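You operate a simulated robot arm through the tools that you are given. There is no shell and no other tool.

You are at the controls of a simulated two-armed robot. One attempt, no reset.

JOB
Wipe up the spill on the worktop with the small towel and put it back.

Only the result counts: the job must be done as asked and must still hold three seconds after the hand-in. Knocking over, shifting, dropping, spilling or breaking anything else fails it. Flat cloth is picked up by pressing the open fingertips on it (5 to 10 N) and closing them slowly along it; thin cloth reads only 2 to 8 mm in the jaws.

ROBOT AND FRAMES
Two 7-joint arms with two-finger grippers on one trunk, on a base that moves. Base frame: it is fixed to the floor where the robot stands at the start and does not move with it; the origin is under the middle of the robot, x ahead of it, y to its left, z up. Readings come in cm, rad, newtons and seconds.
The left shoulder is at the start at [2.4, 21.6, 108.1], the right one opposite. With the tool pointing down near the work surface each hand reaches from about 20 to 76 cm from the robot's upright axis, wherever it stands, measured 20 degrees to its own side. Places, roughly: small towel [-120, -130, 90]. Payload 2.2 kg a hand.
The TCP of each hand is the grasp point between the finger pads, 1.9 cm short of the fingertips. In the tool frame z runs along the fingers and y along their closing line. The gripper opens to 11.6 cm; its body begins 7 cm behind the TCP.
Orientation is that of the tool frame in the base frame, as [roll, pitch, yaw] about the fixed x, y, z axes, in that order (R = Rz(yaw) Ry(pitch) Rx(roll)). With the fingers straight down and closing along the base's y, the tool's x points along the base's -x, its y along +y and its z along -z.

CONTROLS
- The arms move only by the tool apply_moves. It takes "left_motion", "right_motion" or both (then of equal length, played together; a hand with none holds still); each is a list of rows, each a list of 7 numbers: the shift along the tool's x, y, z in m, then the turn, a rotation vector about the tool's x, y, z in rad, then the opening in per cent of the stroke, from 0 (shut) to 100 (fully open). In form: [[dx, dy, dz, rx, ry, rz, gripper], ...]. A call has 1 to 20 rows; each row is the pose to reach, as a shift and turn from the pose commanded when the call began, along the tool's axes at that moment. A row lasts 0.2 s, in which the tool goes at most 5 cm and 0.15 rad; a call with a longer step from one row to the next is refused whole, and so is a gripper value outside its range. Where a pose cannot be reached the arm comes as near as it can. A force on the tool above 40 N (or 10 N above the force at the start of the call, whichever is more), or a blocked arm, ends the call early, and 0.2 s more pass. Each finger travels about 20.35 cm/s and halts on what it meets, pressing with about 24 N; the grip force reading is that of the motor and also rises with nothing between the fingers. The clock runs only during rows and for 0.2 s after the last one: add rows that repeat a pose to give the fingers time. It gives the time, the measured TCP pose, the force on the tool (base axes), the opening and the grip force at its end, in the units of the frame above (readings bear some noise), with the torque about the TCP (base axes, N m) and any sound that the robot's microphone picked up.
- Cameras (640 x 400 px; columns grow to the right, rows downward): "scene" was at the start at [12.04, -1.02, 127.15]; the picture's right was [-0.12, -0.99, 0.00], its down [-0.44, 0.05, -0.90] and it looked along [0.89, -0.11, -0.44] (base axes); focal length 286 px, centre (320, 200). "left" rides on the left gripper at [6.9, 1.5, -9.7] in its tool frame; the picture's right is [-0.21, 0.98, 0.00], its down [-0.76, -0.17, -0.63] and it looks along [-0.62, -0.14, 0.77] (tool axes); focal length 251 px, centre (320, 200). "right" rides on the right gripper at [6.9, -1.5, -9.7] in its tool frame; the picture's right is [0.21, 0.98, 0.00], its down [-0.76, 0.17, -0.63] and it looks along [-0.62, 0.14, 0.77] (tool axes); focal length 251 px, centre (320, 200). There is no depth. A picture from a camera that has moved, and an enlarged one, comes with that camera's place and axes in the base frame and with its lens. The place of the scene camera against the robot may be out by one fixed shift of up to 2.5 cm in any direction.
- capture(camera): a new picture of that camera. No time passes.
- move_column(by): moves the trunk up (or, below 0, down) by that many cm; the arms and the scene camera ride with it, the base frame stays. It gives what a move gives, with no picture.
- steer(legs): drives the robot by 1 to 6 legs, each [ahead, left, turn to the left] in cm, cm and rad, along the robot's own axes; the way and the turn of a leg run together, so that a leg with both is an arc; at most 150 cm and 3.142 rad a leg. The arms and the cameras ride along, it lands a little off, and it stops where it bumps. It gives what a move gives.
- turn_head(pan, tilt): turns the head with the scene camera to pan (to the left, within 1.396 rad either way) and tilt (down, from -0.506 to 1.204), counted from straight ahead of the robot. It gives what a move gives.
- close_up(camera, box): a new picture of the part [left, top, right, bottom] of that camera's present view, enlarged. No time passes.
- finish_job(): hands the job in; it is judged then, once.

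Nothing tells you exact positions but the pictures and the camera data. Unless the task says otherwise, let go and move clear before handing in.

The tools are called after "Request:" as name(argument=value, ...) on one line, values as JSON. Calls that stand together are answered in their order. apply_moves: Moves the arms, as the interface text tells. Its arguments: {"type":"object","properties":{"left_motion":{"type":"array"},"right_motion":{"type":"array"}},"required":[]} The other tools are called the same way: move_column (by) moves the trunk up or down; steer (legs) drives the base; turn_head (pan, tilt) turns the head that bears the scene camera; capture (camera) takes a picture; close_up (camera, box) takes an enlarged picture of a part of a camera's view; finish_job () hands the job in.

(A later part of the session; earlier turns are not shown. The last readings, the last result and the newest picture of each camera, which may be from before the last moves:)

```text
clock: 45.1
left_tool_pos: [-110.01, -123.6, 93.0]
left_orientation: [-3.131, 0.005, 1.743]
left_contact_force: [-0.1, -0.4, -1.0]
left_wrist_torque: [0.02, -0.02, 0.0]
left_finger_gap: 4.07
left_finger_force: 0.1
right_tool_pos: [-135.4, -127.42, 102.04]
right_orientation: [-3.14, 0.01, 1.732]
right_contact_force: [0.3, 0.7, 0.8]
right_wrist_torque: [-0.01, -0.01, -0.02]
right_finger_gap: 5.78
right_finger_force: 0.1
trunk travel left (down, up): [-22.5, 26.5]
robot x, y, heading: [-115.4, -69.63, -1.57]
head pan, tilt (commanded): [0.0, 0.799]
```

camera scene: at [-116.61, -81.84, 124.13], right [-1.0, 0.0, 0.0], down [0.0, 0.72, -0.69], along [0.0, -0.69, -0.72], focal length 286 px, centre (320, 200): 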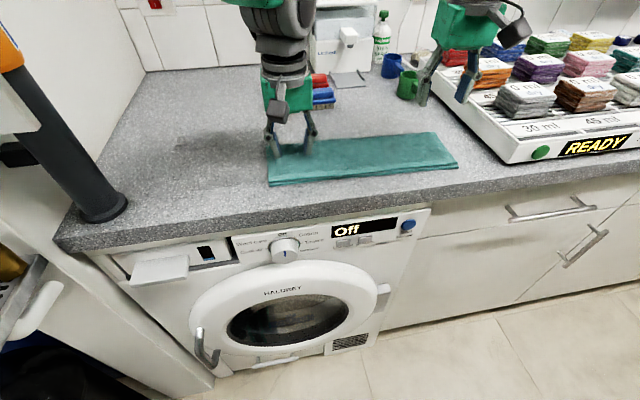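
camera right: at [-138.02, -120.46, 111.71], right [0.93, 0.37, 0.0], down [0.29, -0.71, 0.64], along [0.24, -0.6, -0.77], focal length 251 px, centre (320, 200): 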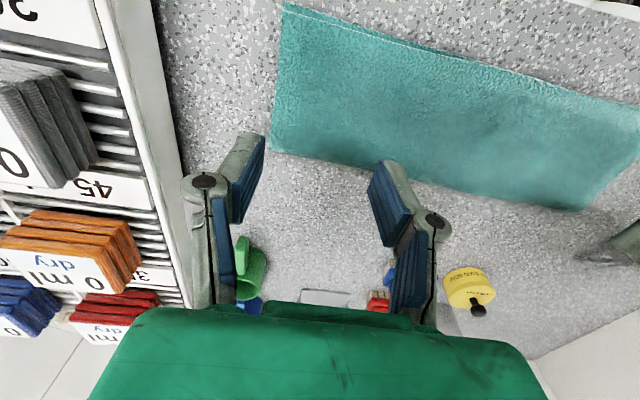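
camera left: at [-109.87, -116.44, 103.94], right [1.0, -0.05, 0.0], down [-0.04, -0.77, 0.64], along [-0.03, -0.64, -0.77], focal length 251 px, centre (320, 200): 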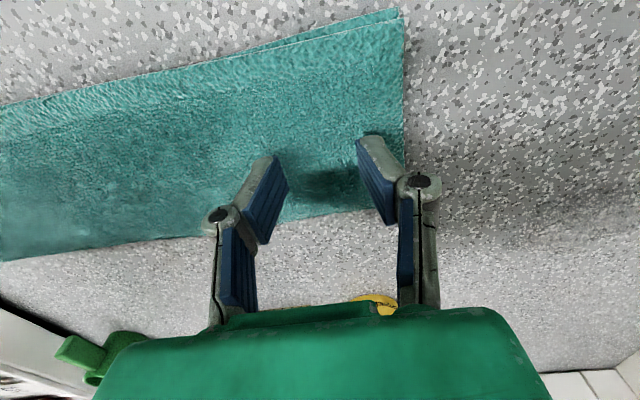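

Request:
apply_moves(left_motion=[[0, 0, 0.002, 0, 0, 0, 35], [0, 0, 0.004, 0, 0, 0, 35], [0, 0, 0.005, 0, 0, 0, 35], [0, 0, 0.005, 0, 0, 0, 35]])

```text
clock: 46.1
left_tool_pos: [-109.99, -123.79, 92.61]
left_orientation: [-3.128, 0.01, 1.745]
left_contact_force: [-0.4, -0.4, 4.1]
left_wrist_torque: [-0.01, 0.01, 0.01]
left_finger_gap: 4.03
left_finger_force: 0.1
right_tool_pos: [-135.35, -127.32, 102.01]
right_orientation: [-3.141, 0.01, 1.732]
right_contact_force: [0.4, 0.5, 0.3]
right_wrist_torque: [0.0, 0.0, -0.04]
right_finger_gap: 5.81
right_finger_force: 0.0
trunk travel left (down, up): [-22.5, 26.5]
robot x, y, heading: [-115.03, -69.78, -1.565]
head pan, tilt (commanded): [0.0, 0.799]
```

Contact at about 4 N with the cloth top near z=90.7. I'll press slightly more, to 5–10 N, before closing.

Request:
apply_moves(left_motion=[[0, 0, 0.001, 0, 0, 0, 35], [0, 0, 0.0015, 0, 0, 0, 35], [0, 0, 0.0015, 0, 0, 0, 35]])

```text
clock: 46.9
left_tool_pos: [-109.92, -123.76, 92.48]
left_orientation: [-3.127, 0.009, 1.747]
left_contact_force: [-0.7, 1.1, 7.7]
left_wrist_torque: [0.04, -0.03, 0.01]
left_finger_gap: 4.15
left_finger_force: 0.4
right_tool_pos: [-135.4, -127.48, 102.08]
right_orientation: [3.141, 0.012, 1.733]
right_contact_force: [-0.3, -0.4, 0.0]
right_wrist_torque: [0.02, 0.0, -0.04]
right_finger_gap: 5.79
right_finger_force: 0.1
trunk travel left (down, up): [-22.5, 26.5]
robot x, y, heading: [-115.3, -69.34, -1.573]
head pan, tilt (commanded): [0.0, 0.799]
```

Force is 7.7 N, right in the window. Now I close slowly, first half-way, to check the force.

Request:
apply_moves(left_motion=[[0, 0, 0, 0, 0, 0, 33], [0, 0, 0, 0, 0, 0, 31], [0, 0, 0, 0, 0, 0, 29], [0, 0, 0, 0, 0, 0, 27], [0, 0, 0, 0, 0, 0, 25], [0, 0, 0, 0, 0, 0, 23], [0, 0, 0, 0, 0, 0, 21]])

Request:
capture(camera="left")

```text
clock: 48.5
left_tool_pos: [-109.83, -123.8, 92.44]
left_orientation: [-3.128, 0.006, 1.747]
left_contact_force: [0.2, 0.8, 8.4]
left_wrist_torque: [-0.01, 0.02, 0.01]
left_finger_gap: 2.19
left_finger_force: 0.1
right_tool_pos: [-135.53, -127.39, 102.07]
right_orientation: [3.141, 0.01, 1.734]
right_contact_force: [-0.6, -0.4, 0.0]
right_wrist_torque: [0.01, 0.0, 0.02]
right_finger_gap: 5.78
right_finger_force: 0.1
trunk travel left (down, up): [-22.5, 26.5]
robot x, y, heading: [-114.84, -69.56, -1.567]
head pan, tilt (commanded): [0.0, 0.799]
```

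```text
taken
camera left: at [-109.54, -116.72, 102.09], right [1.0, -0.04, -0.01], down [-0.02, -0.77, 0.64], along [-0.04, -0.64, -0.77], focal length 251 px, centre (320, 200)
```

left: 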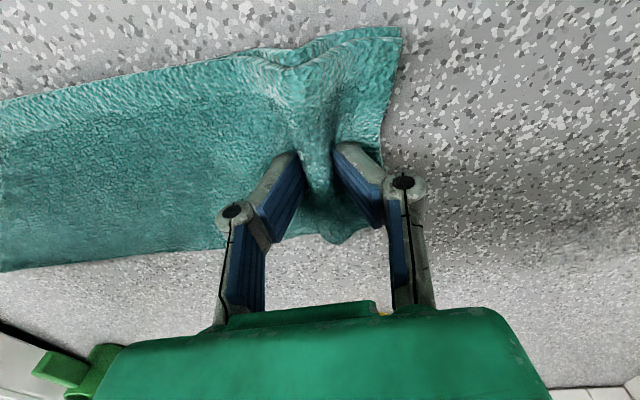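

The cloth is gathering into a ridge between the fingers as intended. I'll keep closing to a full pinch.

Request:
apply_moves(left_motion=[[0, 0, 0, 0, 0, 0, 19], [0, 0, 0, 0, 0, 0, 17], [0, 0, 0, 0, 0, 0, 15], [0, 0, 0, 0, 0, 0, 13], [0, 0, 0, 0, 0, 0, 11], [0, 0, 0, 0, 0, 0, 9], [0, 0, 0, 0, 0, 0, 7], [0, 0, 0, 0, 0, 0, 5], [0, 0, 0, 0, 0, 0, 3], [0, 0, 0, 0, 0, 0, 0], [0, 0, 0, 0, 0, 0, 0], [0, 0, 0, 0, 0, 0, 0]])

Request:
capture(camera="left")

Request:
close_up(camera="scene", box=[220, 90, 480, 220])

```text
clock: 51.1
left_tool_pos: [-109.9, -123.75, 92.61]
left_orientation: [-3.126, 0.007, 1.747]
left_contact_force: [0.2, -0.6, 4.3]
left_wrist_torque: [0.02, -0.05, 0.05]
left_finger_gap: 0.84
left_finger_force: 24.1
right_tool_pos: [-135.43, -127.39, 102.0]
right_orientation: [3.142, 0.011, 1.734]
right_contact_force: [-0.1, 0.1, -0.4]
right_wrist_torque: [0.06, 0.0, -0.04]
right_finger_gap: 5.82
right_finger_force: 0.1
trunk travel left (down, up): [-22.5, 26.5]
robot x, y, heading: [-115.18, -69.39, -1.569]
head pan, tilt (commanded): [0.0, 0.799]
```

```text
taken
camera left: at [-109.56, -116.73, 102.19], right [1.0, -0.04, -0.01], down [-0.02, -0.77, 0.64], along [-0.04, -0.64, -0.77], focal length 251 px, centre (320, 200)
```

left: 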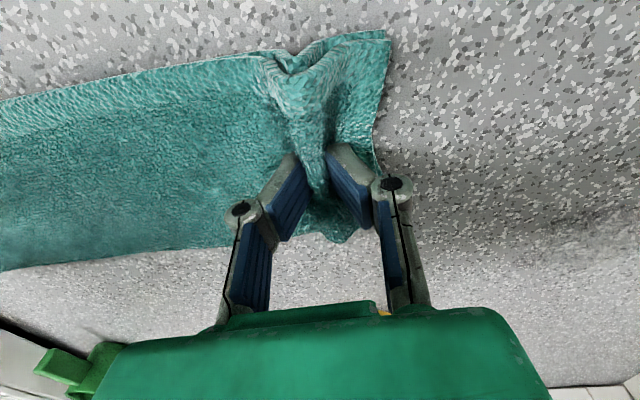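

```text
2.46 times, centred on (350, 155) of scene
camera zoom: at [-116.62, -81.79, 124.14], right [-1.0, 0.0, 0.0], down [0.0, 0.72, -0.69], along [0.0, -0.69, -0.72], focal length 703 px, centre (246, 311)
```

zoom: 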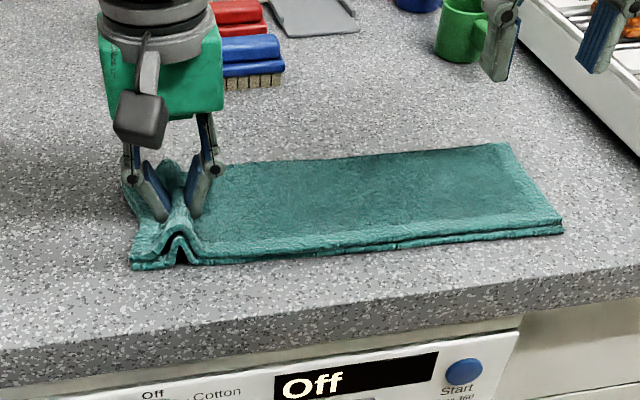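

The left pinch holds: 0.84 cm at 24 N, apparently both layers. Now I'll do the same with the right hand at the right end, descending to just above the cloth.

Request:
apply_moves(right_motion=[[0.0012, 0.0083, 0.02, 0, 0, 0, 35], [0.0012, 0.0083, 0.04, 0, 0, 0, 35], [0.0012, 0.0083, 0.06, 0, 0, 0, 35], [0.0012, 0.0083, 0.075, 0, 0, 0, 35], [0.0012, 0.0083, 0.083, 0, 0, 0, 35], [0.0012, 0.0083, 0.086, 0, 0, 0, 35], [0.0012, 0.0083, 0.086, 0, 0, 0, 35]])

Request:
capture(camera="right")

Request:
capture(camera="scene")

```text
clock: 52.7
left_tool_pos: [-109.99, -123.68, 92.61]
left_orientation: [-3.127, 0.006, 1.747]
left_contact_force: [-0.4, 0.6, 4.9]
left_wrist_torque: [0.03, -0.06, 0.01]
left_finger_gap: 0.82
left_finger_force: 24.1
right_tool_pos: [-134.66, -127.12, 93.25]
right_orientation: [-3.142, 0.011, 1.734]
right_contact_force: [0.1, -0.3, -0.4]
right_wrist_torque: [0.03, -0.01, 0.02]
right_finger_gap: 4.06
right_finger_force: 0.0
trunk travel left (down, up): [-22.5, 26.5]
robot x, y, heading: [-114.96, -69.22, -1.57]
head pan, tilt (commanded): [0.0, 0.799]
```

```text
taken
camera right: at [-137.22, -120.33, 102.89], right [0.93, 0.37, 0.0], down [0.29, -0.71, 0.64], along [0.24, -0.6, -0.77], focal length 251 px, centre (320, 200)
```

right: 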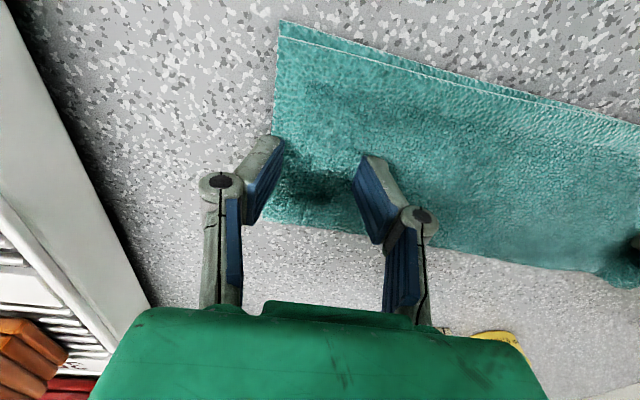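

```text
taken
camera scene: at [-116.62, -81.78, 124.14], right [-1.0, 0.0, 0.0], down [0.0, 0.72, -0.69], along [0.0, -0.69, -0.72], focal length 286 px, centre (320, 200)
```

scene: 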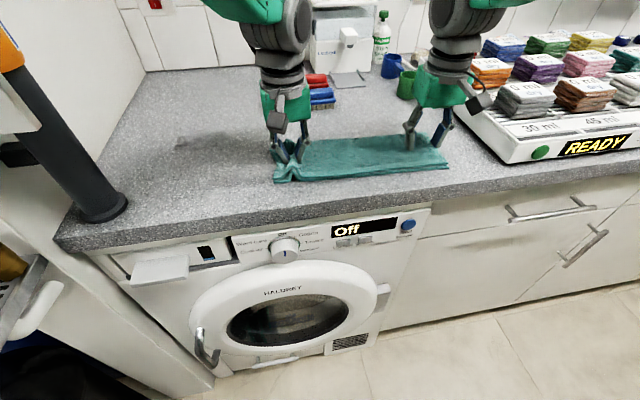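

The towel shifted slightly left during the first pinch, so the outer right fingertip is right at the edge. I'll move the right hand 1.6 cm inward and lower to contact.

Request:
apply_moves(right_motion=[[0, 0.008, -0.002, 0, 0, 0, 35], [0, 0.016, -0.002, 0, 0, 0, 35], [0, 0.016, 0.003, 0, 0, 0, 35], [0, 0.016, 0.006, 0, 0, 0, 35], [0, 0.016, 0.0075, 0, 0, 0, 35], [0, 0.016, 0.0075, 0, 0, 0, 35]])

Request:
capture(camera="right")

```text
clock: 54.1
left_tool_pos: [-109.98, -123.82, 92.7]
left_orientation: [-3.126, 0.006, 1.746]
left_contact_force: [-1.6, -0.6, 3.6]
left_wrist_torque: [-0.01, 0.01, -0.03]
left_finger_gap: 0.78
left_finger_force: 23.8
right_tool_pos: [-133.05, -126.98, 92.68]
right_orientation: [-3.141, 0.01, 1.734]
right_contact_force: [1.4, -0.9, 4.8]
right_wrist_torque: [0.0, -0.01, -0.03]
right_finger_gap: 4.03
right_finger_force: 0.0
trunk travel left (down, up): [-22.5, 26.5]
robot x, y, heading: [-115.25, -69.13, -1.57]
head pan, tilt (commanded): [0.0, 0.799]
```

```text
taken
camera right: at [-135.67, -120.08, 102.24], right [0.93, 0.37, 0.0], down [0.29, -0.71, 0.64], along [0.24, -0.6, -0.77], focal length 251 px, centre (320, 200)
```

right: 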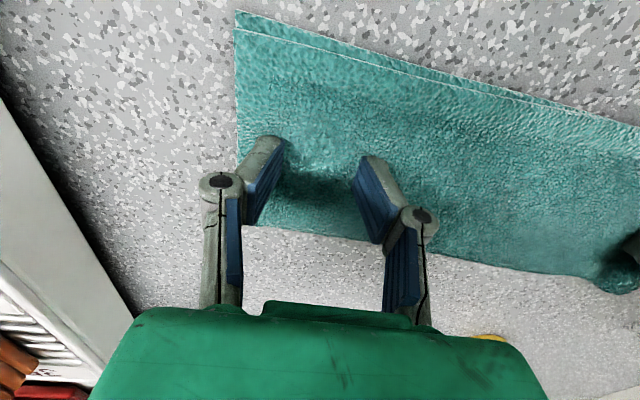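

Contact at 4.8 N and the fingertips are now well on the cloth. I'll press a touch more and close slowly.

Request:
apply_moves(right_motion=[[0, 0, 0.001, 0, 0, 0, 35], [0, 0, 0.0015, 0, 0, 0, 35], [0, 0, 0.0015, 0, 0, 0, 33], [0, 0, 0.0015, 0, 0, 0, 31], [0, 0, 0.0015, 0, 0, 0, 29], [0, 0, 0.0015, 0, 0, 0, 27], [0, 0, 0.0015, 0, 0, 0, 25], [0, 0, 0.0015, 0, 0, 0, 23], [0, 0, 0.0015, 0, 0, 0, 21]])

Request:
capture(camera="right")

```text
clock: 56.1
left_tool_pos: [-109.91, -123.69, 92.67]
left_orientation: [-3.125, 0.008, 1.748]
left_contact_force: [-1.7, -0.7, 4.6]
left_wrist_torque: [-0.04, 0.01, -0.01]
left_finger_gap: 0.82
left_finger_force: 24.0
right_tool_pos: [-133.19, -126.98, 92.51]
right_orientation: [3.14, 0.01, 1.733]
right_contact_force: [1.1, -0.2, 7.9]
right_wrist_torque: [-0.03, -0.05, 0.01]
right_finger_gap: 2.49
right_finger_force: 0.2
trunk travel left (down, up): [-22.5, 26.5]
robot x, y, heading: [-114.9, -69.55, -1.563]
head pan, tilt (commanded): [0.0, 0.799]
```

```text
taken
camera right: at [-135.68, -120.07, 102.09], right [0.93, 0.37, 0.0], down [0.29, -0.71, 0.64], along [0.23, -0.6, -0.77], focal length 251 px, centre (320, 200)
```

right: 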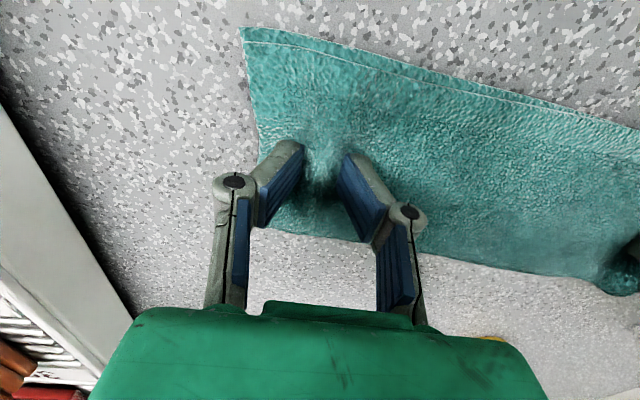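

Request:
apply_moves(right_motion=[[0, 0, 0, 0, 0, 0, 19], [0, 0, 0, 0, 0, 0, 17], [0, 0, 0, 0, 0, 0, 15], [0, 0, 0, 0, 0, 0, 13], [0, 0, 0, 0, 0, 0, 11], [0, 0, 0, 0, 0, 0, 9], [0, 0, 0, 0, 0, 0, 7], [0, 0, 0, 0, 0, 0, 5], [0, 0, 0, 0, 0, 0, 3], [0, 0, 0, 0, 0, 0, 0], [0, 0, 0, 0, 0, 0, 0], [0, 0, 0, 0, 0, 0, 0]])

Request:
capture(camera="right")

Request:
close_up(camera="scene", box=[220, 90, 480, 220])

```text
clock: 58.7
left_tool_pos: [-109.87, -123.67, 92.71]
left_orientation: [-3.127, 0.008, 1.748]
left_contact_force: [-5.9, -1.2, 4.5]
left_wrist_torque: [0.0, 0.05, 0.0]
left_finger_gap: 0.82
left_finger_force: 23.9
right_tool_pos: [-133.0, -126.89, 92.58]
right_orientation: [3.142, 0.01, 1.733]
right_contact_force: [5.3, 0.8, 7.2]
right_wrist_torque: [0.03, -0.05, -0.02]
right_finger_gap: 0.79
right_finger_force: 24.0
trunk travel left (down, up): [-22.5, 26.5]
robot x, y, heading: [-114.97, -69.41, -1.565]
head pan, tilt (commanded): [0.0, 0.799]
```

```text
taken
camera right: at [-135.64, -120.07, 102.08], right [0.93, 0.37, 0.0], down [0.29, -0.71, 0.64], along [0.24, -0.6, -0.77], focal length 251 px, centre (320, 200)
```

right: 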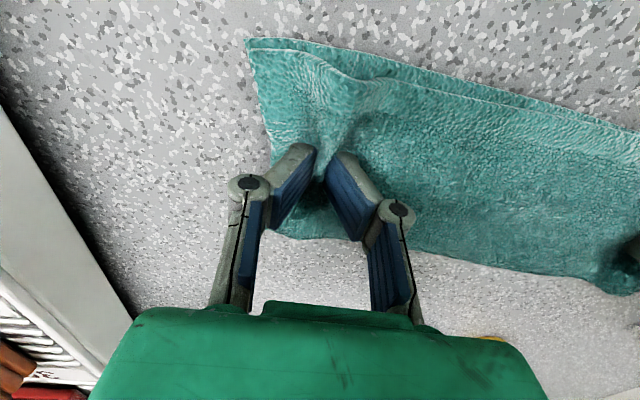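

```text
2.46 times, centred on (350, 155) of scene
camera zoom: at [-116.54, -81.69, 124.15], right [-1.0, 0.0, 0.0], down [0.0, 0.72, -0.69], along [0.0, -0.69, -0.72], focal length 703 px, centre (246, 311)
```

zoom: 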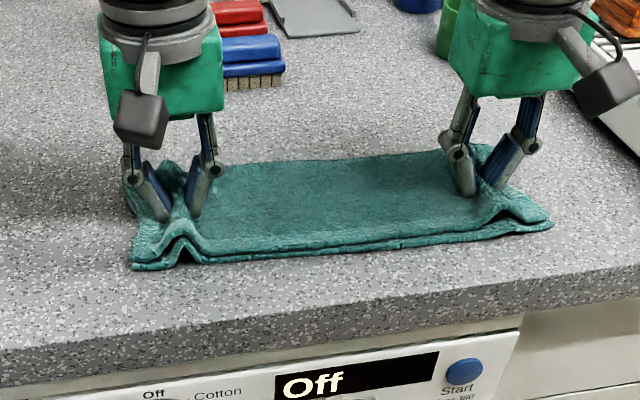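

Both ends are pinched (about 8 mm each). I'll slide the towel in unison toward the spill, keeping the hands about 23 cm apart and the right hand well in front of the tin and brushes.

Request:
apply_moves(left_motion=[[-0.0116, 0.0132, 0, 0, 0, 0.02, 0], [-0.0232, 0.0264, 0, 0, 0, 0.04, 0], [-0.0348, 0.0395, 0, 0, 0, 0.06, 0], [-0.0465, 0.0527, 0, 0, 0, 0.08, 0], [-0.0581, 0.0659, 0, 0, 0, 0.1, 0], [-0.0697, 0.0791, 0, 0, 0, 0.12, 0], [-0.0813, 0.0922, 0, 0, 0, 0.14, 0], [-0.0929, 0.1054, 0, 0, 0, 0.16, 0]], right_motion=[[-0.0044, 0.0147, -0.001, 0, 0, 0.02, 0], [-0.0089, 0.0295, -0.001, 0, 0, 0.04, 0], [-0.0133, 0.0442, -0.001, 0, 0, 0.06, 0], [-0.0177, 0.0589, -0.001, 0, 0, 0.08, 0], [-0.0221, 0.0736, -0.001, 0, 0, 0.1, 0], [-0.0266, 0.0884, -0.001, 0, 0, 0.12, 0], [-0.031, 0.1031, -0.001, 0, 0, 0.14, 0], [-0.0354, 0.1178, -0.001, 0, 0, 0.16, 0]])

Request:
capture(camera="scene")

Request:
capture(camera="left")

```text
clock: 60.5
left_tool_pos: [-99.08, -130.89, 92.49]
left_orientation: [3.134, 0.012, 1.571]
left_contact_force: [-1.3, 1.8, 9.0]
left_wrist_torque: [0.06, 0.04, 0.07]
left_finger_gap: 0.78
left_finger_force: 24.1
right_tool_pos: [-121.38, -128.2, 92.63]
right_orientation: [3.135, 0.013, 1.574]
right_contact_force: [-0.3, 0.1, 2.5]
right_wrist_torque: [0.02, 0.05, 0.06]
right_finger_gap: 0.72
right_finger_force: 23.5
trunk travel left (down, up): [-22.5, 26.5]
robot x, y, heading: [-115.12, -69.25, -1.571]
head pan, tilt (commanded): [0.0, 0.799]
```

```text
taken
camera scene: at [-117.58, -81.42, 124.15], right [-1.0, 0.0, -0.01], down [0.0, 0.72, -0.7], along [0.01, -0.7, -0.72], focal length 286 px, centre (320, 200)
```

scene: 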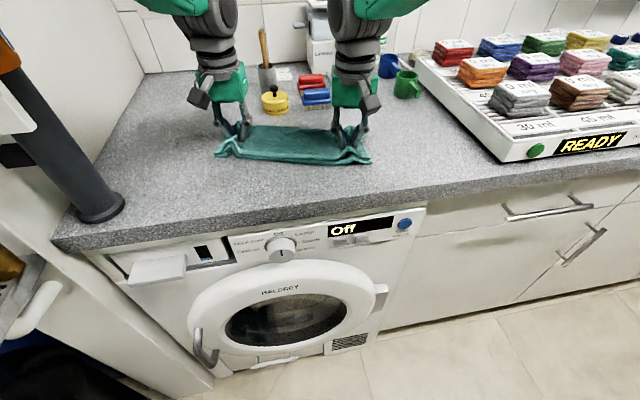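

```text
taken
camera left: at [-97.74, -123.86, 102.09], right [0.98, -0.21, 0.01], down [-0.17, -0.75, 0.64], along [-0.13, -0.63, -0.77], focal length 251 px, centre (320, 200)
```

left: 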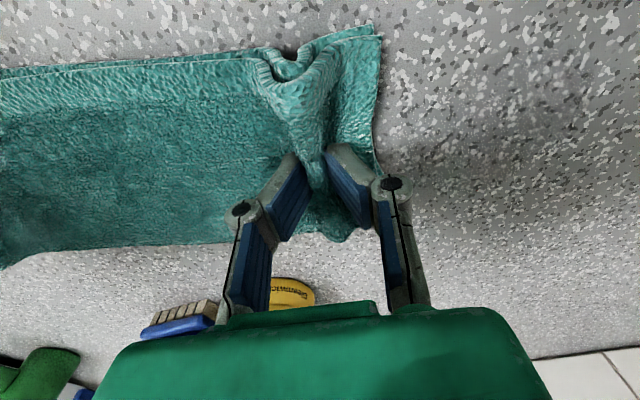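

The towel slid over neatly and both pinches hold. I'll zoom in on the left camera to see the spill ahead of the towel.

Request:
close_up(camera="left", box=[340, 0, 640, 300])

Request:
close_up(camera="scene", box=[100, 80, 300, 205])

```text
1.33 times, centred on (490, 150) of left
camera zoom: at [-97.74, -123.86, 102.09], right [0.98, -0.21, 0.01], down [-0.17, -0.75, 0.64], along [-0.13, -0.63, -0.77], focal length 335 px, centre (93, 267)
```

zoom: 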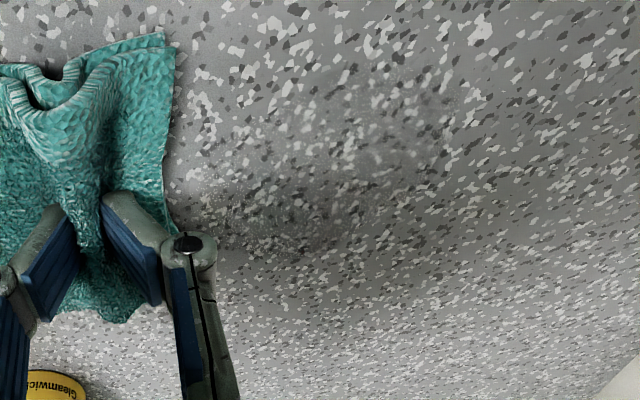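

```text
3.20 times, centred on (200, 142) of scene
camera zoom: at [-117.58, -81.42, 124.15], right [-1.0, 0.0, -0.01], down [0.0, 0.72, -0.7], along [0.01, -0.7, -0.72], focal length 914 px, centre (704, 384)
```

zoom: 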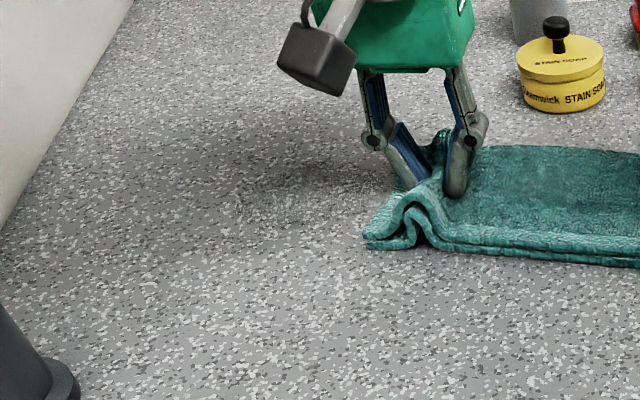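

The spill is centred near (-90, -131) and lies just ahead of the towel end. Before sweeping further left, I'll check the left elbow's clearance to the post and pipe panel.

Request:
turn_head(pan=0.7, tilt=0.3)

Request:
capture(camera="scene")

Request:
turn_head(pan=0.3, tilt=0.5)

Request:
capture(camera="scene")

```text
clock: 61.6
left_tool_pos: [-99.01, -130.85, 92.49]
left_orientation: [3.137, 0.01, 1.574]
left_contact_force: [-1.9, 1.5, 7.0]
left_wrist_torque: [0.04, 0.04, 0.09]
left_finger_gap: 0.79
left_finger_force: 23.8
right_tool_pos: [-121.18, -128.1, 92.8]
right_orientation: [3.137, 0.013, 1.575]
right_contact_force: [-0.3, 0.5, 2.7]
right_wrist_torque: [-0.02, 0.06, 0.06]
right_finger_gap: 0.74
right_finger_force: 23.5
trunk travel left (down, up): [-22.5, 26.5]
robot x, y, heading: [-115.22, -69.04, -1.564]
head pan, tilt (commanded): [0.7, 0.3]
```

```text
taken
camera scene: at [-111.97, -80.58, 128.65], right [-0.76, -0.64, -0.01], down [-0.18, 0.23, -0.96], along [0.62, -0.73, -0.29], focal length 286 px, centre (320, 200)
```

scene: 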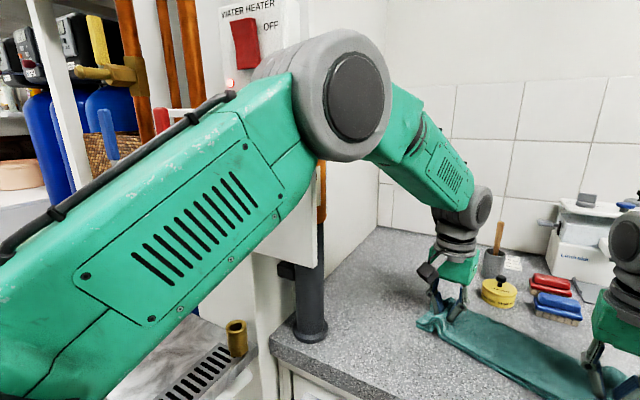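

```text
clock: 62.5
left_tool_pos: [-98.96, -130.85, 92.59]
left_orientation: [3.138, 0.011, 1.572]
left_contact_force: [-1.8, 1.7, 6.1]
left_wrist_torque: [0.03, 0.05, 0.07]
left_finger_gap: 0.8
left_finger_force: 24.1
right_tool_pos: [-121.26, -128.1, 92.65]
right_orientation: [3.138, 0.012, 1.574]
right_contact_force: [0.0, 0.6, 2.0]
right_wrist_torque: [0.0, 0.04, 0.03]
right_finger_gap: 0.74
right_finger_force: 24.3
trunk travel left (down, up): [-22.5, 26.5]
robot x, y, heading: [-115.38, -69.18, -1.569]
head pan, tilt (commanded): [0.3, 0.499]
```

```text
taken
camera scene: at [-115.27, -82.15, 126.77], right [-0.95, -0.3, -0.01], down [-0.13, 0.46, -0.88], along [0.27, -0.84, -0.48], focal length 286 px, centre (320, 200)
```

scene: 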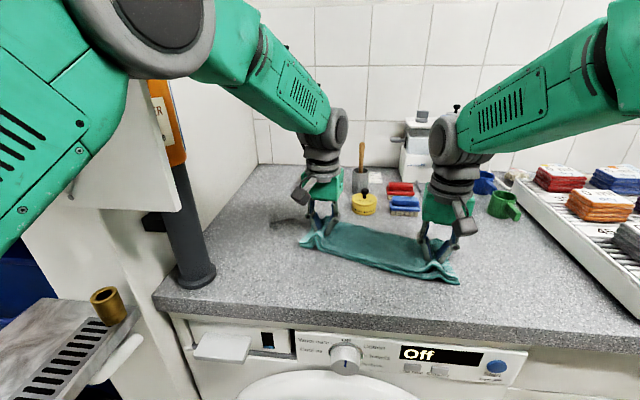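

The left elbow sits right next to the wall panel's edge (about x=-88, y=-105), and the robot leaned by about 1 cm, so the elbow is probably brushing it. I'll back the hands off a few centimetres and check that the lean goes away, then reposition the robot further right.

Request:
apply_moves(left_motion=[[0.001, -0.009, 0, 0, 0, 0, 0], [0.002, -0.018, 0, 0, 0, 0, 0], [0.003, -0.027, 0, 0, 0, 0, 0], [0.004, -0.036, 0, 0, 0, 0, 0], [0.004, -0.036, 0, 0, 0, 0, 0]], right_motion=[[0.001, -0.01, 0, 0, 0, 0, 0], [0.002, -0.02, 0, 0, 0, 0, 0], [0.003, -0.03, 0, 0, 0, 0, 0], [0.004, -0.04, 0, 0, 0, 0, 0], [0.004, -0.04, 0, 0, 0, 0, 0]])

Request:
capture(camera="scene")

```text
clock: 63.7
left_tool_pos: [-102.19, -130.51, 92.38]
left_orientation: [3.139, 0.009, 1.573]
left_contact_force: [-1.0, 0.8, 14.0]
left_wrist_torque: [0.02, 0.02, 0.09]
left_finger_gap: 0.83
left_finger_force: 24.2
right_tool_pos: [-125.14, -128.0, 92.61]
right_orientation: [3.138, 0.01, 1.575]
right_contact_force: [3.7, -1.7, 0.6]
right_wrist_torque: [-0.02, -0.06, 0.01]
right_finger_gap: 0.74
right_finger_force: 24.4
trunk travel left (down, up): [-22.5, 26.5]
robot x, y, heading: [-115.15, -69.53, -1.567]
head pan, tilt (commanded): [0.3, 0.499]
```

```text
taken
camera scene: at [-114.06, -82.31, 126.76], right [-0.95, -0.3, 0.0], down [-0.14, 0.46, -0.88], along [0.26, -0.84, -0.48], focal length 286 px, centre (320, 200)
```

scene: 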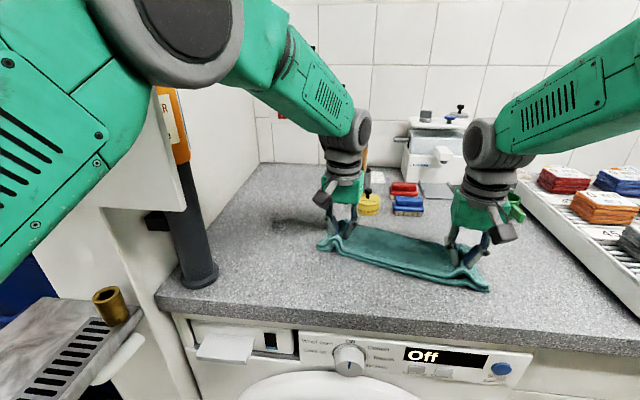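

The lean disappeared, confirming light elbow contact with the panel. I'll let the towel go here, raise and draw back the hands, then shift the robot to the right so the left arm comes in at a slant, clear of the panel.

Request:
apply_moves(left_motion=[[0, 0, -0.001, 0, 0, 0, 5], [0, 0, -0.001, 0, 0, 0, 12], [0, 0, -0.001, 0, 0, 0, 20], [0, 0, -0.001, 0, 0, 0, 28], [0, 0, -0.001, 0, 0, 0, 35], [0, 0, -0.01, 0, 0, 0, 40], [0, 0, -0.03, 0, 0, 0, 40], [0, 0, -0.06, 0, 0, 0, 40], [0, 0, -0.09, 0, 0, 0, 40]], right_motion=[[0, 0, 0, 0, 0, 0, 5], [0, 0, 0, 0, 0, 0, 12], [0, 0, 0, 0, 0, 0, 20], [0, 0, 0, 0, 0, 0, 28], [0, 0, 0, 0, 0, 0, 35], [0, 0, -0.01, 0, 0, 0, 40], [0, 0, -0.03, 0, 0, 0, 40], [0, 0, -0.06, 0, 0, 0, 40], [0, 0, -0.09, 0, 0, 0, 40]])

Request:
capture(camera="scene")

Request:
capture(camera="left")

```text
clock: 65.7
left_tool_pos: [-101.69, -130.43, 101.24]
left_orientation: [-3.139, 0.007, 1.573]
left_contact_force: [0.1, 0.9, 1.0]
left_wrist_torque: [-0.06, 0.01, 0.01]
left_finger_gap: 4.62
left_finger_force: 0.0
right_tool_pos: [-124.84, -127.89, 101.7]
right_orientation: [3.141, 0.01, 1.574]
right_contact_force: [1.0, 0.7, 0.8]
right_wrist_torque: [-0.02, 0.02, 0.0]
right_finger_gap: 4.62
right_finger_force: 0.1
trunk travel left (down, up): [-22.5, 26.5]
robot x, y, heading: [-115.12, -69.52, -1.567]
head pan, tilt (commanded): [0.3, 0.499]
```

```text
taken
camera scene: at [-113.75, -82.38, 126.74], right [-0.95, -0.3, 0.0], down [-0.14, 0.46, -0.88], along [0.26, -0.84, -0.48], focal length 286 px, centre (320, 200)
```

scene: 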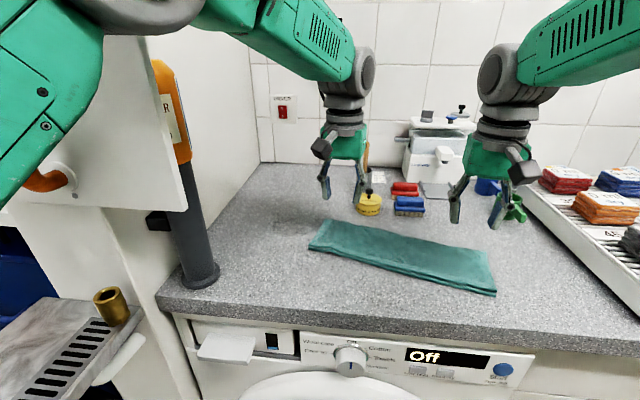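

```text
taken
camera left: at [-100.35, -123.47, 110.9], right [0.98, -0.21, 0.0], down [-0.16, -0.75, 0.64], along [-0.14, -0.62, -0.77], focal length 251 px, centre (320, 200)
```

left: 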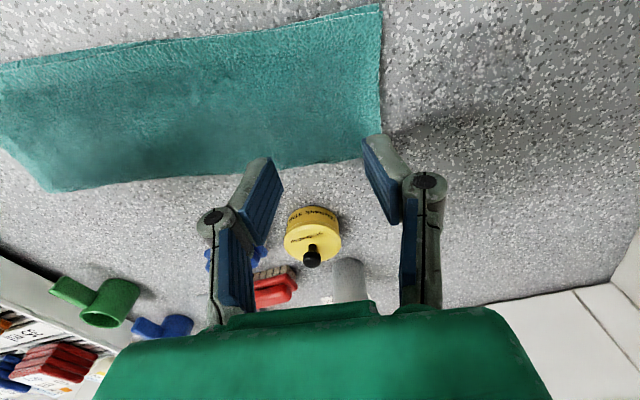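

The cloth springs back flat on release, which is ideal. I'll draw the hands back and up, then shift the robot right by 20 cm and turn it slightly left, square to the counter, so that both arms reach the spill without the elbow near the panel.

Request:
apply_moves(left_motion=[[0.02, -0.005, -0.01, 0, 0, 0, 40], [0.05, -0.01, -0.02, 0, 0, 0, 40], [0.08, -0.015, -0.03, 0, 0, 0, 40], [0.1, -0.02, -0.03, 0, 0, 0, 40], [0.1, -0.02, -0.03, 0, 0, 0, 40]], right_motion=[[0.03, 0, -0.02, 0, 0, 0, 40], [0.07, 0, -0.04, 0, 0, 0, 40], [0.11, 0, -0.06, 0, 0, 0, 40], [0.15, 0, -0.07, 0, 0, 0, 40], [0.18, 0, -0.07, 0, 0, 0, 40]])

Request:
steer(legs=[[0, -20, 0], [0, 0, 0.25]])

Request:
turn_head(pan=0.1, tilt=0.9)

Request:
capture(camera="scene")

```text
clock: 66.9
left_tool_pos: [-104.01, -120.46, 104.21]
left_orientation: [-3.14, 0.008, 1.573]
left_contact_force: [0.2, 0.4, -0.1]
left_wrist_torque: [-0.03, 0.0, -0.02]
left_finger_gap: 4.6
left_finger_force: 0.0
right_tool_pos: [-124.76, -109.84, 108.36]
right_orientation: [-3.139, 0.007, 1.575]
right_contact_force: [0.1, 0.5, 1.0]
right_wrist_torque: [-0.02, 0.01, 0.03]
right_finger_gap: 4.62
right_finger_force: 0.2
trunk travel left (down, up): [-22.5, 26.5]
robot x, y, heading: [-114.75, -69.26, -1.568]
head pan, tilt (commanded): [0.3, 0.499]
```

```text
clock: 69.3
left_tool_pos: [-112.4, -116.26, 104.29]
left_orientation: [3.138, 0.008, 1.821]
left_contact_force: [0.0, -0.1, -0.7]
left_wrist_torque: [0.02, -0.06, -0.01]
left_finger_gap: 4.63
left_finger_force: 0.1
right_tool_pos: [-135.28, -111.2, 108.37]
right_orientation: [3.137, 0.01, 1.821]
right_contact_force: [0.2, 0.8, 1.2]
right_wrist_torque: [0.0, -0.03, 0.0]
right_finger_gap: 4.63
right_finger_force: 0.0
trunk travel left (down, up): [-22.5, 26.5]
robot x, y, heading: [-135.46, -69.58, -1.317]
head pan, tilt (commanded): [0.3, 0.499]
```

```text
clock: 70.2
left_tool_pos: [-112.51, -116.0, 104.46]
left_orientation: [3.138, 0.011, 1.82]
left_contact_force: [0.1, 0.9, -0.2]
left_wrist_torque: [-0.02, -0.04, 0.01]
left_finger_gap: 4.65
left_finger_force: 0.1
right_tool_pos: [-135.22, -110.81, 108.44]
right_orientation: [3.135, 0.01, 1.822]
right_contact_force: [0.1, -0.6, -0.2]
right_wrist_torque: [0.01, 0.0, -0.01]
right_finger_gap: 4.63
right_finger_force: 0.0
trunk travel left (down, up): [-22.5, 26.5]
robot x, y, heading: [-135.3, -69.66, -1.319]
head pan, tilt (commanded): [0.099, 0.901]
```

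```text
taken
camera scene: at [-133.39, -80.65, 123.37], right [-0.94, -0.34, 0.0], down [-0.27, 0.74, -0.62], along [0.21, -0.58, -0.79], focal length 286 px, centre (320, 200)
```

scene: 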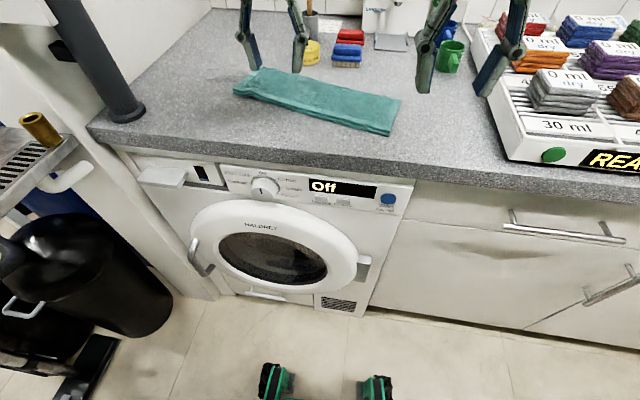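

There's ample floor clearance ahead. I'll drive forward 6.5 cm more, then look at the towel and spill from this stance.

Request:
steer(legs=[[6.5, 0, 0]])

Request:
turn_head(pan=0.15, tilt=0.75)

Request:
capture(camera="scene")

Request:
capture(camera="left")

Request:
capture(camera="right")

```text
clock: 71.2
left_tool_pos: [-110.79, -122.48, 104.31]
left_orientation: [3.137, 0.01, 1.823]
left_contact_force: [-1.3, -0.8, -1.0]
left_wrist_torque: [0.07, 0.03, -0.03]
left_finger_gap: 4.65
left_finger_force: 0.0
right_tool_pos: [-133.57, -117.37, 108.34]
right_orientation: [3.136, 0.01, 1.823]
right_contact_force: [0.0, -0.8, -0.9]
right_wrist_torque: [0.08, -0.04, -0.01]
right_finger_gap: 4.66
right_finger_force: 0.2
trunk travel left (down, up): [-22.5, 26.5]
robot x, y, heading: [-134.04, -76.3, -1.319]
head pan, tilt (commanded): [0.099, 0.901]
```

```text
clock: 71.9
left_tool_pos: [-110.67, -122.14, 104.43]
left_orientation: [-3.142, 0.01, 1.824]
left_contact_force: [1.0, -0.3, 0.4]
left_wrist_torque: [0.03, 0.01, 0.01]
left_finger_gap: 4.65
left_finger_force: 0.1
right_tool_pos: [-133.36, -117.21, 108.46]
right_orientation: [3.14, 0.013, 1.824]
right_contact_force: [0.0, -0.2, 0.7]
right_wrist_torque: [0.02, -0.01, 0.02]
right_finger_gap: 4.66
right_finger_force: 0.0
trunk travel left (down, up): [-22.5, 26.5]
robot x, y, heading: [-133.98, -75.46, -1.321]
head pan, tilt (commanded): [0.15, 0.75]
```

```text
taken
camera scene: at [-130.93, -87.52, 124.53], right [-0.92, -0.39, 0.0], down [-0.27, 0.63, -0.73], along [0.29, -0.67, -0.69], focal length 286 px, centre (320, 200)
```

scene: 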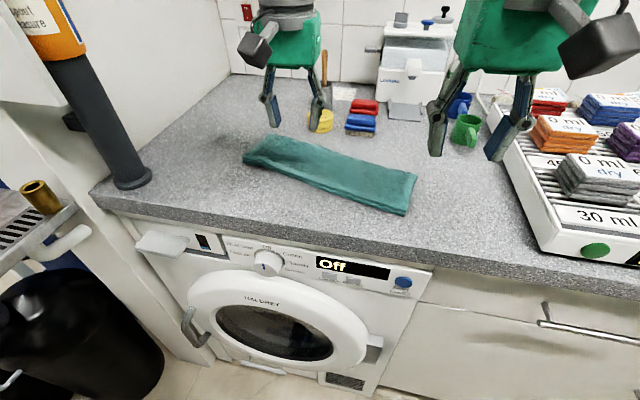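

```text
taken
camera left: at [-111.02, -115.04, 113.96], right [1.0, 0.04, 0.0], down [0.03, -0.77, 0.64], along [0.03, -0.64, -0.77], focal length 251 px, centre (320, 200)
```

left: 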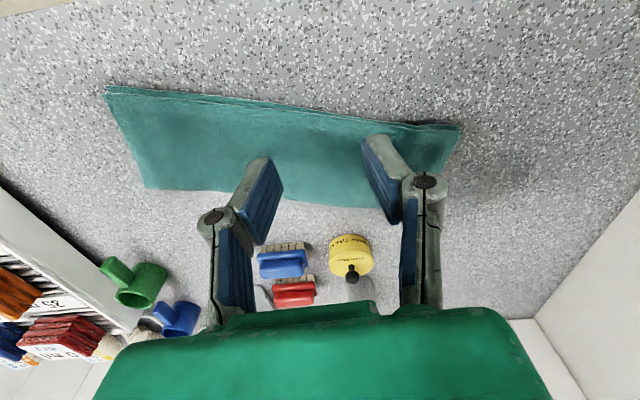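

```text
taken
camera right: at [-136.66, -110.59, 118.02], right [0.89, 0.45, 0.0], down [0.35, -0.68, 0.64], along [0.29, -0.57, -0.77], focal length 251 px, centre (320, 200)
```

right: 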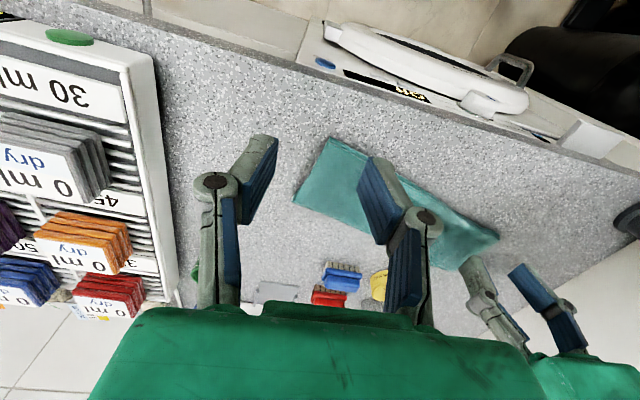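

The towel now lies at about x=-130…-96, y=-122…-133, and the spill starts just beyond its left end. I'll take hold of both ends again: first bring both hands above their pinch points.

Request:
apply_moves(left_motion=[[-0.014, 0.0114, 0.0, 0, 0, 0.03, 35], [-0.028, 0.0227, 0.01, 0, 0, 0.06, 35], [-0.042, 0.0341, 0.03, 0, 0, 0.09, 35], [-0.056, 0.0455, 0.05, 0, 0, 0.12, 35], [-0.07, 0.0568, 0.07, 0, 0, 0.12, 35], [-0.0837, 0.0682, 0.085, 0, 0, 0.12, 35], [-0.0837, 0.0682, 0.094, 0, 0, 0.12, 35], [-0.0837, 0.0682, 0.094, 0, 0, 0.12, 35]], right_motion=[[-0.021, 0.0094, 0.0, 0, 0, 0.03, 35], [-0.042, 0.0188, 0.02, 0, 0, 0.06, 35], [-0.063, 0.0283, 0.04, 0, 0, 0.09, 35], [-0.084, 0.0377, 0.06, 0, 0, 0.12, 35], [-0.104, 0.0471, 0.08, 0, 0, 0.12, 35], [-0.125, 0.0565, 0.1, 0, 0, 0.12, 35], [-0.125, 0.0565, 0.12, 0, 0, 0.12, 35], [-0.125, 0.0565, 0.125, 0, 0, 0.12, 35]])

Request:
capture(camera="left")

Request:
capture(camera="right")

Request:
capture(camera="scene")

```text
clock: 73.7
left_tool_pos: [-101.75, -128.53, 95.18]
left_orientation: [3.14, 0.013, 1.702]
left_contact_force: [1.1, 0.7, -0.3]
left_wrist_torque: [-0.03, -0.02, -0.01]
left_finger_gap: 4.05
left_finger_force: 0.0
right_tool_pos: [-125.0, -128.2, 97.36]
right_orientation: [3.119, 0.022, 1.692]
right_contact_force: [-0.1, 0.6, 0.2]
right_wrist_torque: [0.03, -0.02, 0.04]
right_finger_gap: 4.06
right_finger_force: 0.0
trunk travel left (down, up): [-22.5, 26.5]
robot x, y, heading: [-133.64, -75.94, -1.322]
head pan, tilt (commanded): [0.15, 0.75]
```

```text
taken
camera left: at [-101.2, -121.41, 104.74], right [1.0, -0.08, 0.0], down [-0.07, -0.76, 0.64], along [-0.05, -0.64, -0.77], focal length 251 px, centre (320, 200)
```

left: 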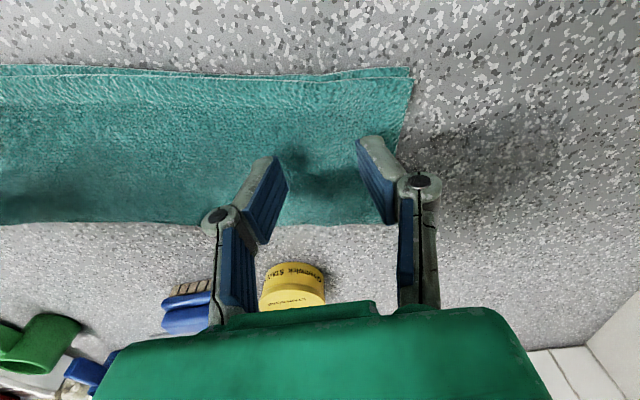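

```text
taken
camera right: at [-127.61, -121.38, 106.74], right [0.94, 0.33, 0.02], down [0.24, -0.72, 0.65], along [0.23, -0.61, -0.76], focal length 251 px, centre (320, 200)
```

right: 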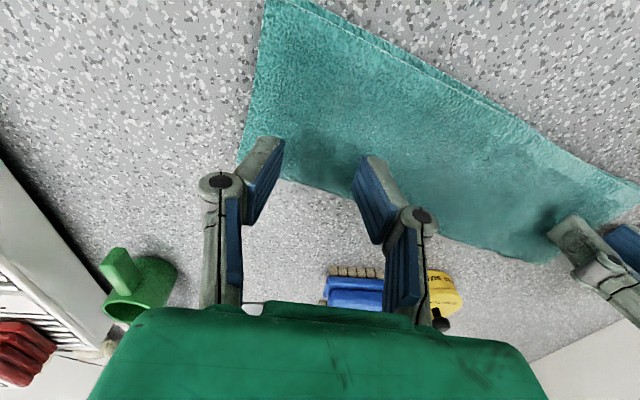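

```text
taken
camera scene: at [-130.77, -87.55, 124.53], right [-0.92, -0.39, 0.0], down [-0.27, 0.63, -0.73], along [0.29, -0.67, -0.69], focal length 286 px, centre (320, 200)
```

scene: 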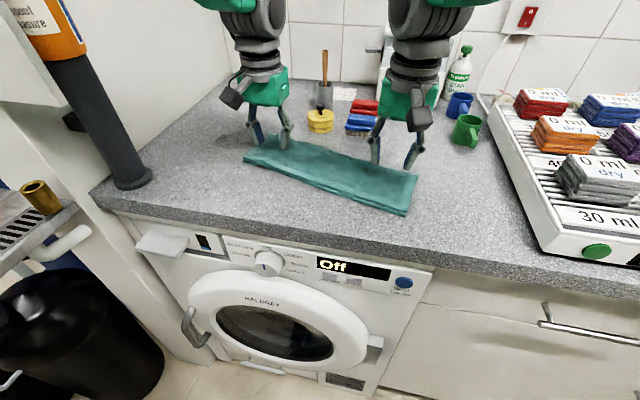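

Both hands are aligned over the towel. I'll lower the left hand to contact first.

Request:
apply_moves(left_motion=[[-0.004, -0.0005, 0.006, 0, 0, 0, 35], [-0.0079, -0.001, 0.012, 0, 0, 0, 35], [-0.0079, -0.001, 0.018, 0, 0, 0, 35], [-0.0079, -0.001, 0.022, 0, 0, 0, 35], [-0.0079, -0.001, 0.025, 0, 0, 0, 35], [-0.0079, -0.001, 0.026, 0, 0, 0, 35], [-0.0079, -0.001, 0.026, 0, 0, 0, 35]])

```text
clock: 75.3
left_tool_pos: [-101.8, -129.36, 92.56]
left_orientation: [3.14, 0.013, 1.703]
left_contact_force: [-0.3, -2.1, 7.6]
left_wrist_torque: [-0.04, 0.01, -0.02]
left_finger_gap: 4.07
left_finger_force: 0.0
right_tool_pos: [-125.12, -128.29, 96.84]
right_orientation: [3.119, 0.015, 1.69]
right_contact_force: [0.1, 0.4, -0.2]
right_wrist_torque: [0.02, 0.01, 0.04]
right_finger_gap: 4.06
right_finger_force: 0.1
trunk travel left (down, up): [-22.5, 26.5]
robot x, y, heading: [-134.06, -75.89, -1.32]
head pan, tilt (commanded): [0.15, 0.75]
```

Left contact is 7.6 N; I'll close the left fingers slowly to the pinch.

Request:
apply_moves(left_motion=[[0, 0, 0, 0, 0, 0, 33], [0, 0, 0, 0, 0, 0, 31], [0, 0, 0, 0, 0, 0, 29], [0, 0, 0, 0, 0, 0, 27], [0, 0, 0, 0, 0, 0, 25], [0, 0, 0, 0, 0, 0, 23], [0, 0, 0, 0, 0, 0, 21], [0, 0, 0, 0, 0, 0, 19], [0, 0, 0, 0, 0, 0, 17], [0, 0, 0, 0, 0, 0, 15], [0, 0, 0, 0, 0, 0, 13], [0, 0, 0, 0, 0, 0, 11], [0, 0, 0, 0, 0, 0, 9], [0, 0, 0, 0, 0, 0, 6], [0, 0, 0, 0, 0, 0, 3], [0, 0, 0, 0, 0, 0, 0], [0, 0, 0, 0, 0, 0, 0], [0, 0, 0, 0, 0, 0, 0]])

Request:
capture(camera="left")

Request:
capture(camera="right")

```text
clock: 79.1
left_tool_pos: [-101.83, -129.36, 92.67]
left_orientation: [3.141, 0.012, 1.704]
left_contact_force: [-1.0, -0.3, 6.9]
left_wrist_torque: [0.0, -0.01, 0.0]
left_finger_gap: 0.87
left_finger_force: 24.1
right_tool_pos: [-125.13, -128.18, 96.76]
right_orientation: [3.119, 0.011, 1.689]
right_contact_force: [1.0, -0.2, 0.0]
right_wrist_torque: [0.02, 0.01, 0.03]
right_finger_gap: 4.04
right_finger_force: 0.0
trunk travel left (down, up): [-22.5, 26.5]
robot x, y, heading: [-133.99, -75.79, -1.322]
head pan, tilt (commanded): [0.15, 0.75]
```

```text
taken
camera left: at [-101.26, -122.21, 102.12], right [1.0, -0.08, 0.0], down [-0.07, -0.76, 0.64], along [-0.05, -0.64, -0.77], focal length 251 px, centre (320, 200)
```

left: 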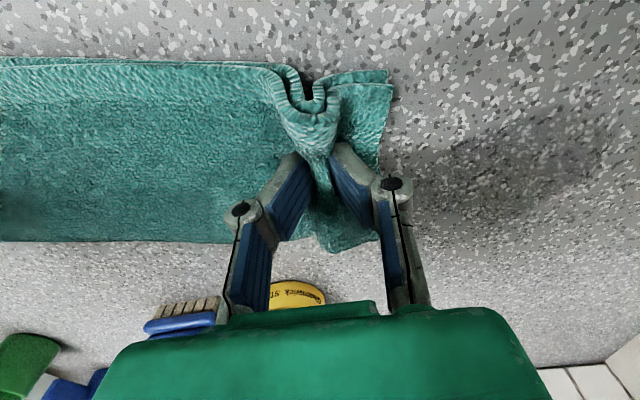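

```text
taken
camera right: at [-127.68, -121.36, 106.27], right [0.94, 0.33, 0.02], down [0.24, -0.73, 0.64], along [0.23, -0.6, -0.76], focal length 251 px, centre (320, 200)
```

right: 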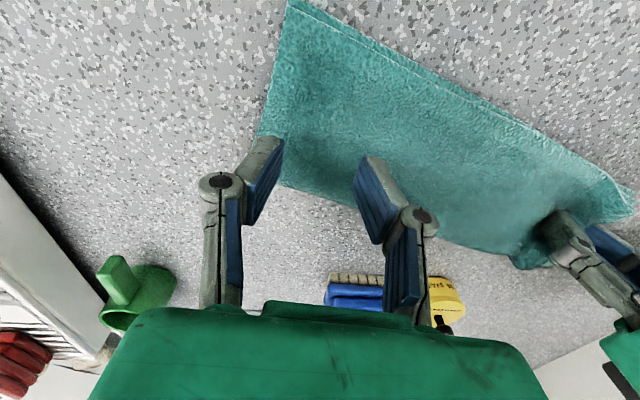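

The left pinch holds (0.87 cm). The right hand stopped about 1 cm above its commanded height with a slight tilt, probably a joint limit from the twisted wrist, so I'll turn it to a more natural angle over the right end.

Request:
apply_moves(right_motion=[[-0.002, 0.004, 0, 0, 0, -0.07, 35], [-0.004, 0.009, 0, 0, 0, -0.14, 35], [-0.0056, 0.0134, 0, 0, 0, -0.2, 35], [-0.0056, 0.0134, 0, 0, 0, -0.24, 35], [-0.0056, 0.0134, 0, 0, 0, -0.24, 35]])

Request:
capture(camera="right")

Request:
capture(camera="scene")

```text
clock: 80.3
left_tool_pos: [-101.76, -129.27, 92.52]
left_orientation: [3.14, 0.013, 1.704]
left_contact_force: [-0.8, -0.6, 6.7]
left_wrist_torque: [0.04, 0.0, -0.02]
left_finger_gap: 0.86
left_finger_force: 23.5
right_tool_pos: [-123.52, -128.46, 96.46]
right_orientation: [3.134, 0.015, 1.937]
right_contact_force: [0.0, 0.2, 0.0]
right_wrist_torque: [0.04, 0.04, -0.03]
right_finger_gap: 4.06
right_finger_force: 0.1
trunk travel left (down, up): [-22.5, 26.5]
robot x, y, heading: [-133.7, -75.51, -1.318]
head pan, tilt (commanded): [0.15, 0.75]
```

```text
taken
camera right: at [-127.5, -122.33, 106.04], right [0.83, 0.55, 0.01], down [0.42, -0.64, 0.65], along [0.36, -0.54, -0.76], focal length 251 px, centre (320, 200)
```

right: 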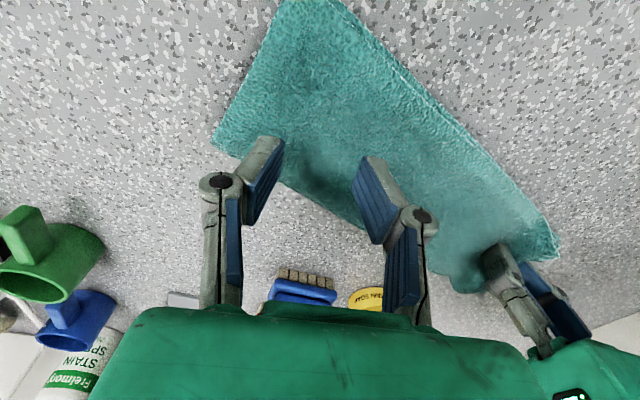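

```text
taken
camera scene: at [-130.79, -87.46, 124.54], right [-0.92, -0.39, 0.0], down [-0.27, 0.63, -0.73], along [0.29, -0.67, -0.68], focal length 286 px, centre (320, 200)
```

scene: 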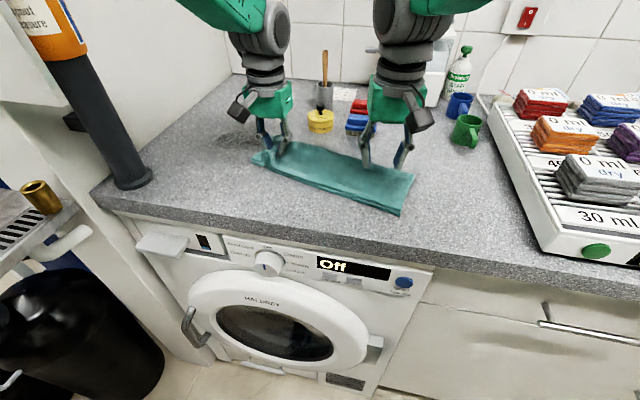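

The tilt is nearly gone now. I'll lower the right hand in small steps and watch height and force.

Request:
apply_moves(right_motion=[[0, 0, 0.006, 0, 0, 0, 35], [0, 0, 0.012, 0, 0, 0, 35], [0, 0, 0.018, 0, 0, 0, 35], [0, 0, 0.024, 0, 0, 0, 35], [0, 0, 0.027, 0, 0, 0, 35], [0, 0, 0.027, 0, 0, 0, 35], [0, 0, 0.027, 0, 0, 0, 35]])

```text
clock: 81.9
left_tool_pos: [-101.75, -129.26, 92.44]
left_orientation: [-3.141, 0.012, 1.703]
left_contact_force: [0.0, -0.2, 6.4]
left_wrist_torque: [0.02, 0.0, -0.01]
left_finger_gap: 0.84
left_finger_force: 24.4
right_tool_pos: [-123.61, -128.84, 93.97]
right_orientation: [3.126, 0.016, 1.929]
right_contact_force: [0.2, 0.1, 0.0]
right_wrist_torque: [-0.03, 0.02, 0.03]
right_finger_gap: 4.08
right_finger_force: 0.1
trunk travel left (down, up): [-22.5, 26.5]
robot x, y, heading: [-134.2, -75.75, -1.316]
head pan, tilt (commanded): [0.15, 0.75]
```

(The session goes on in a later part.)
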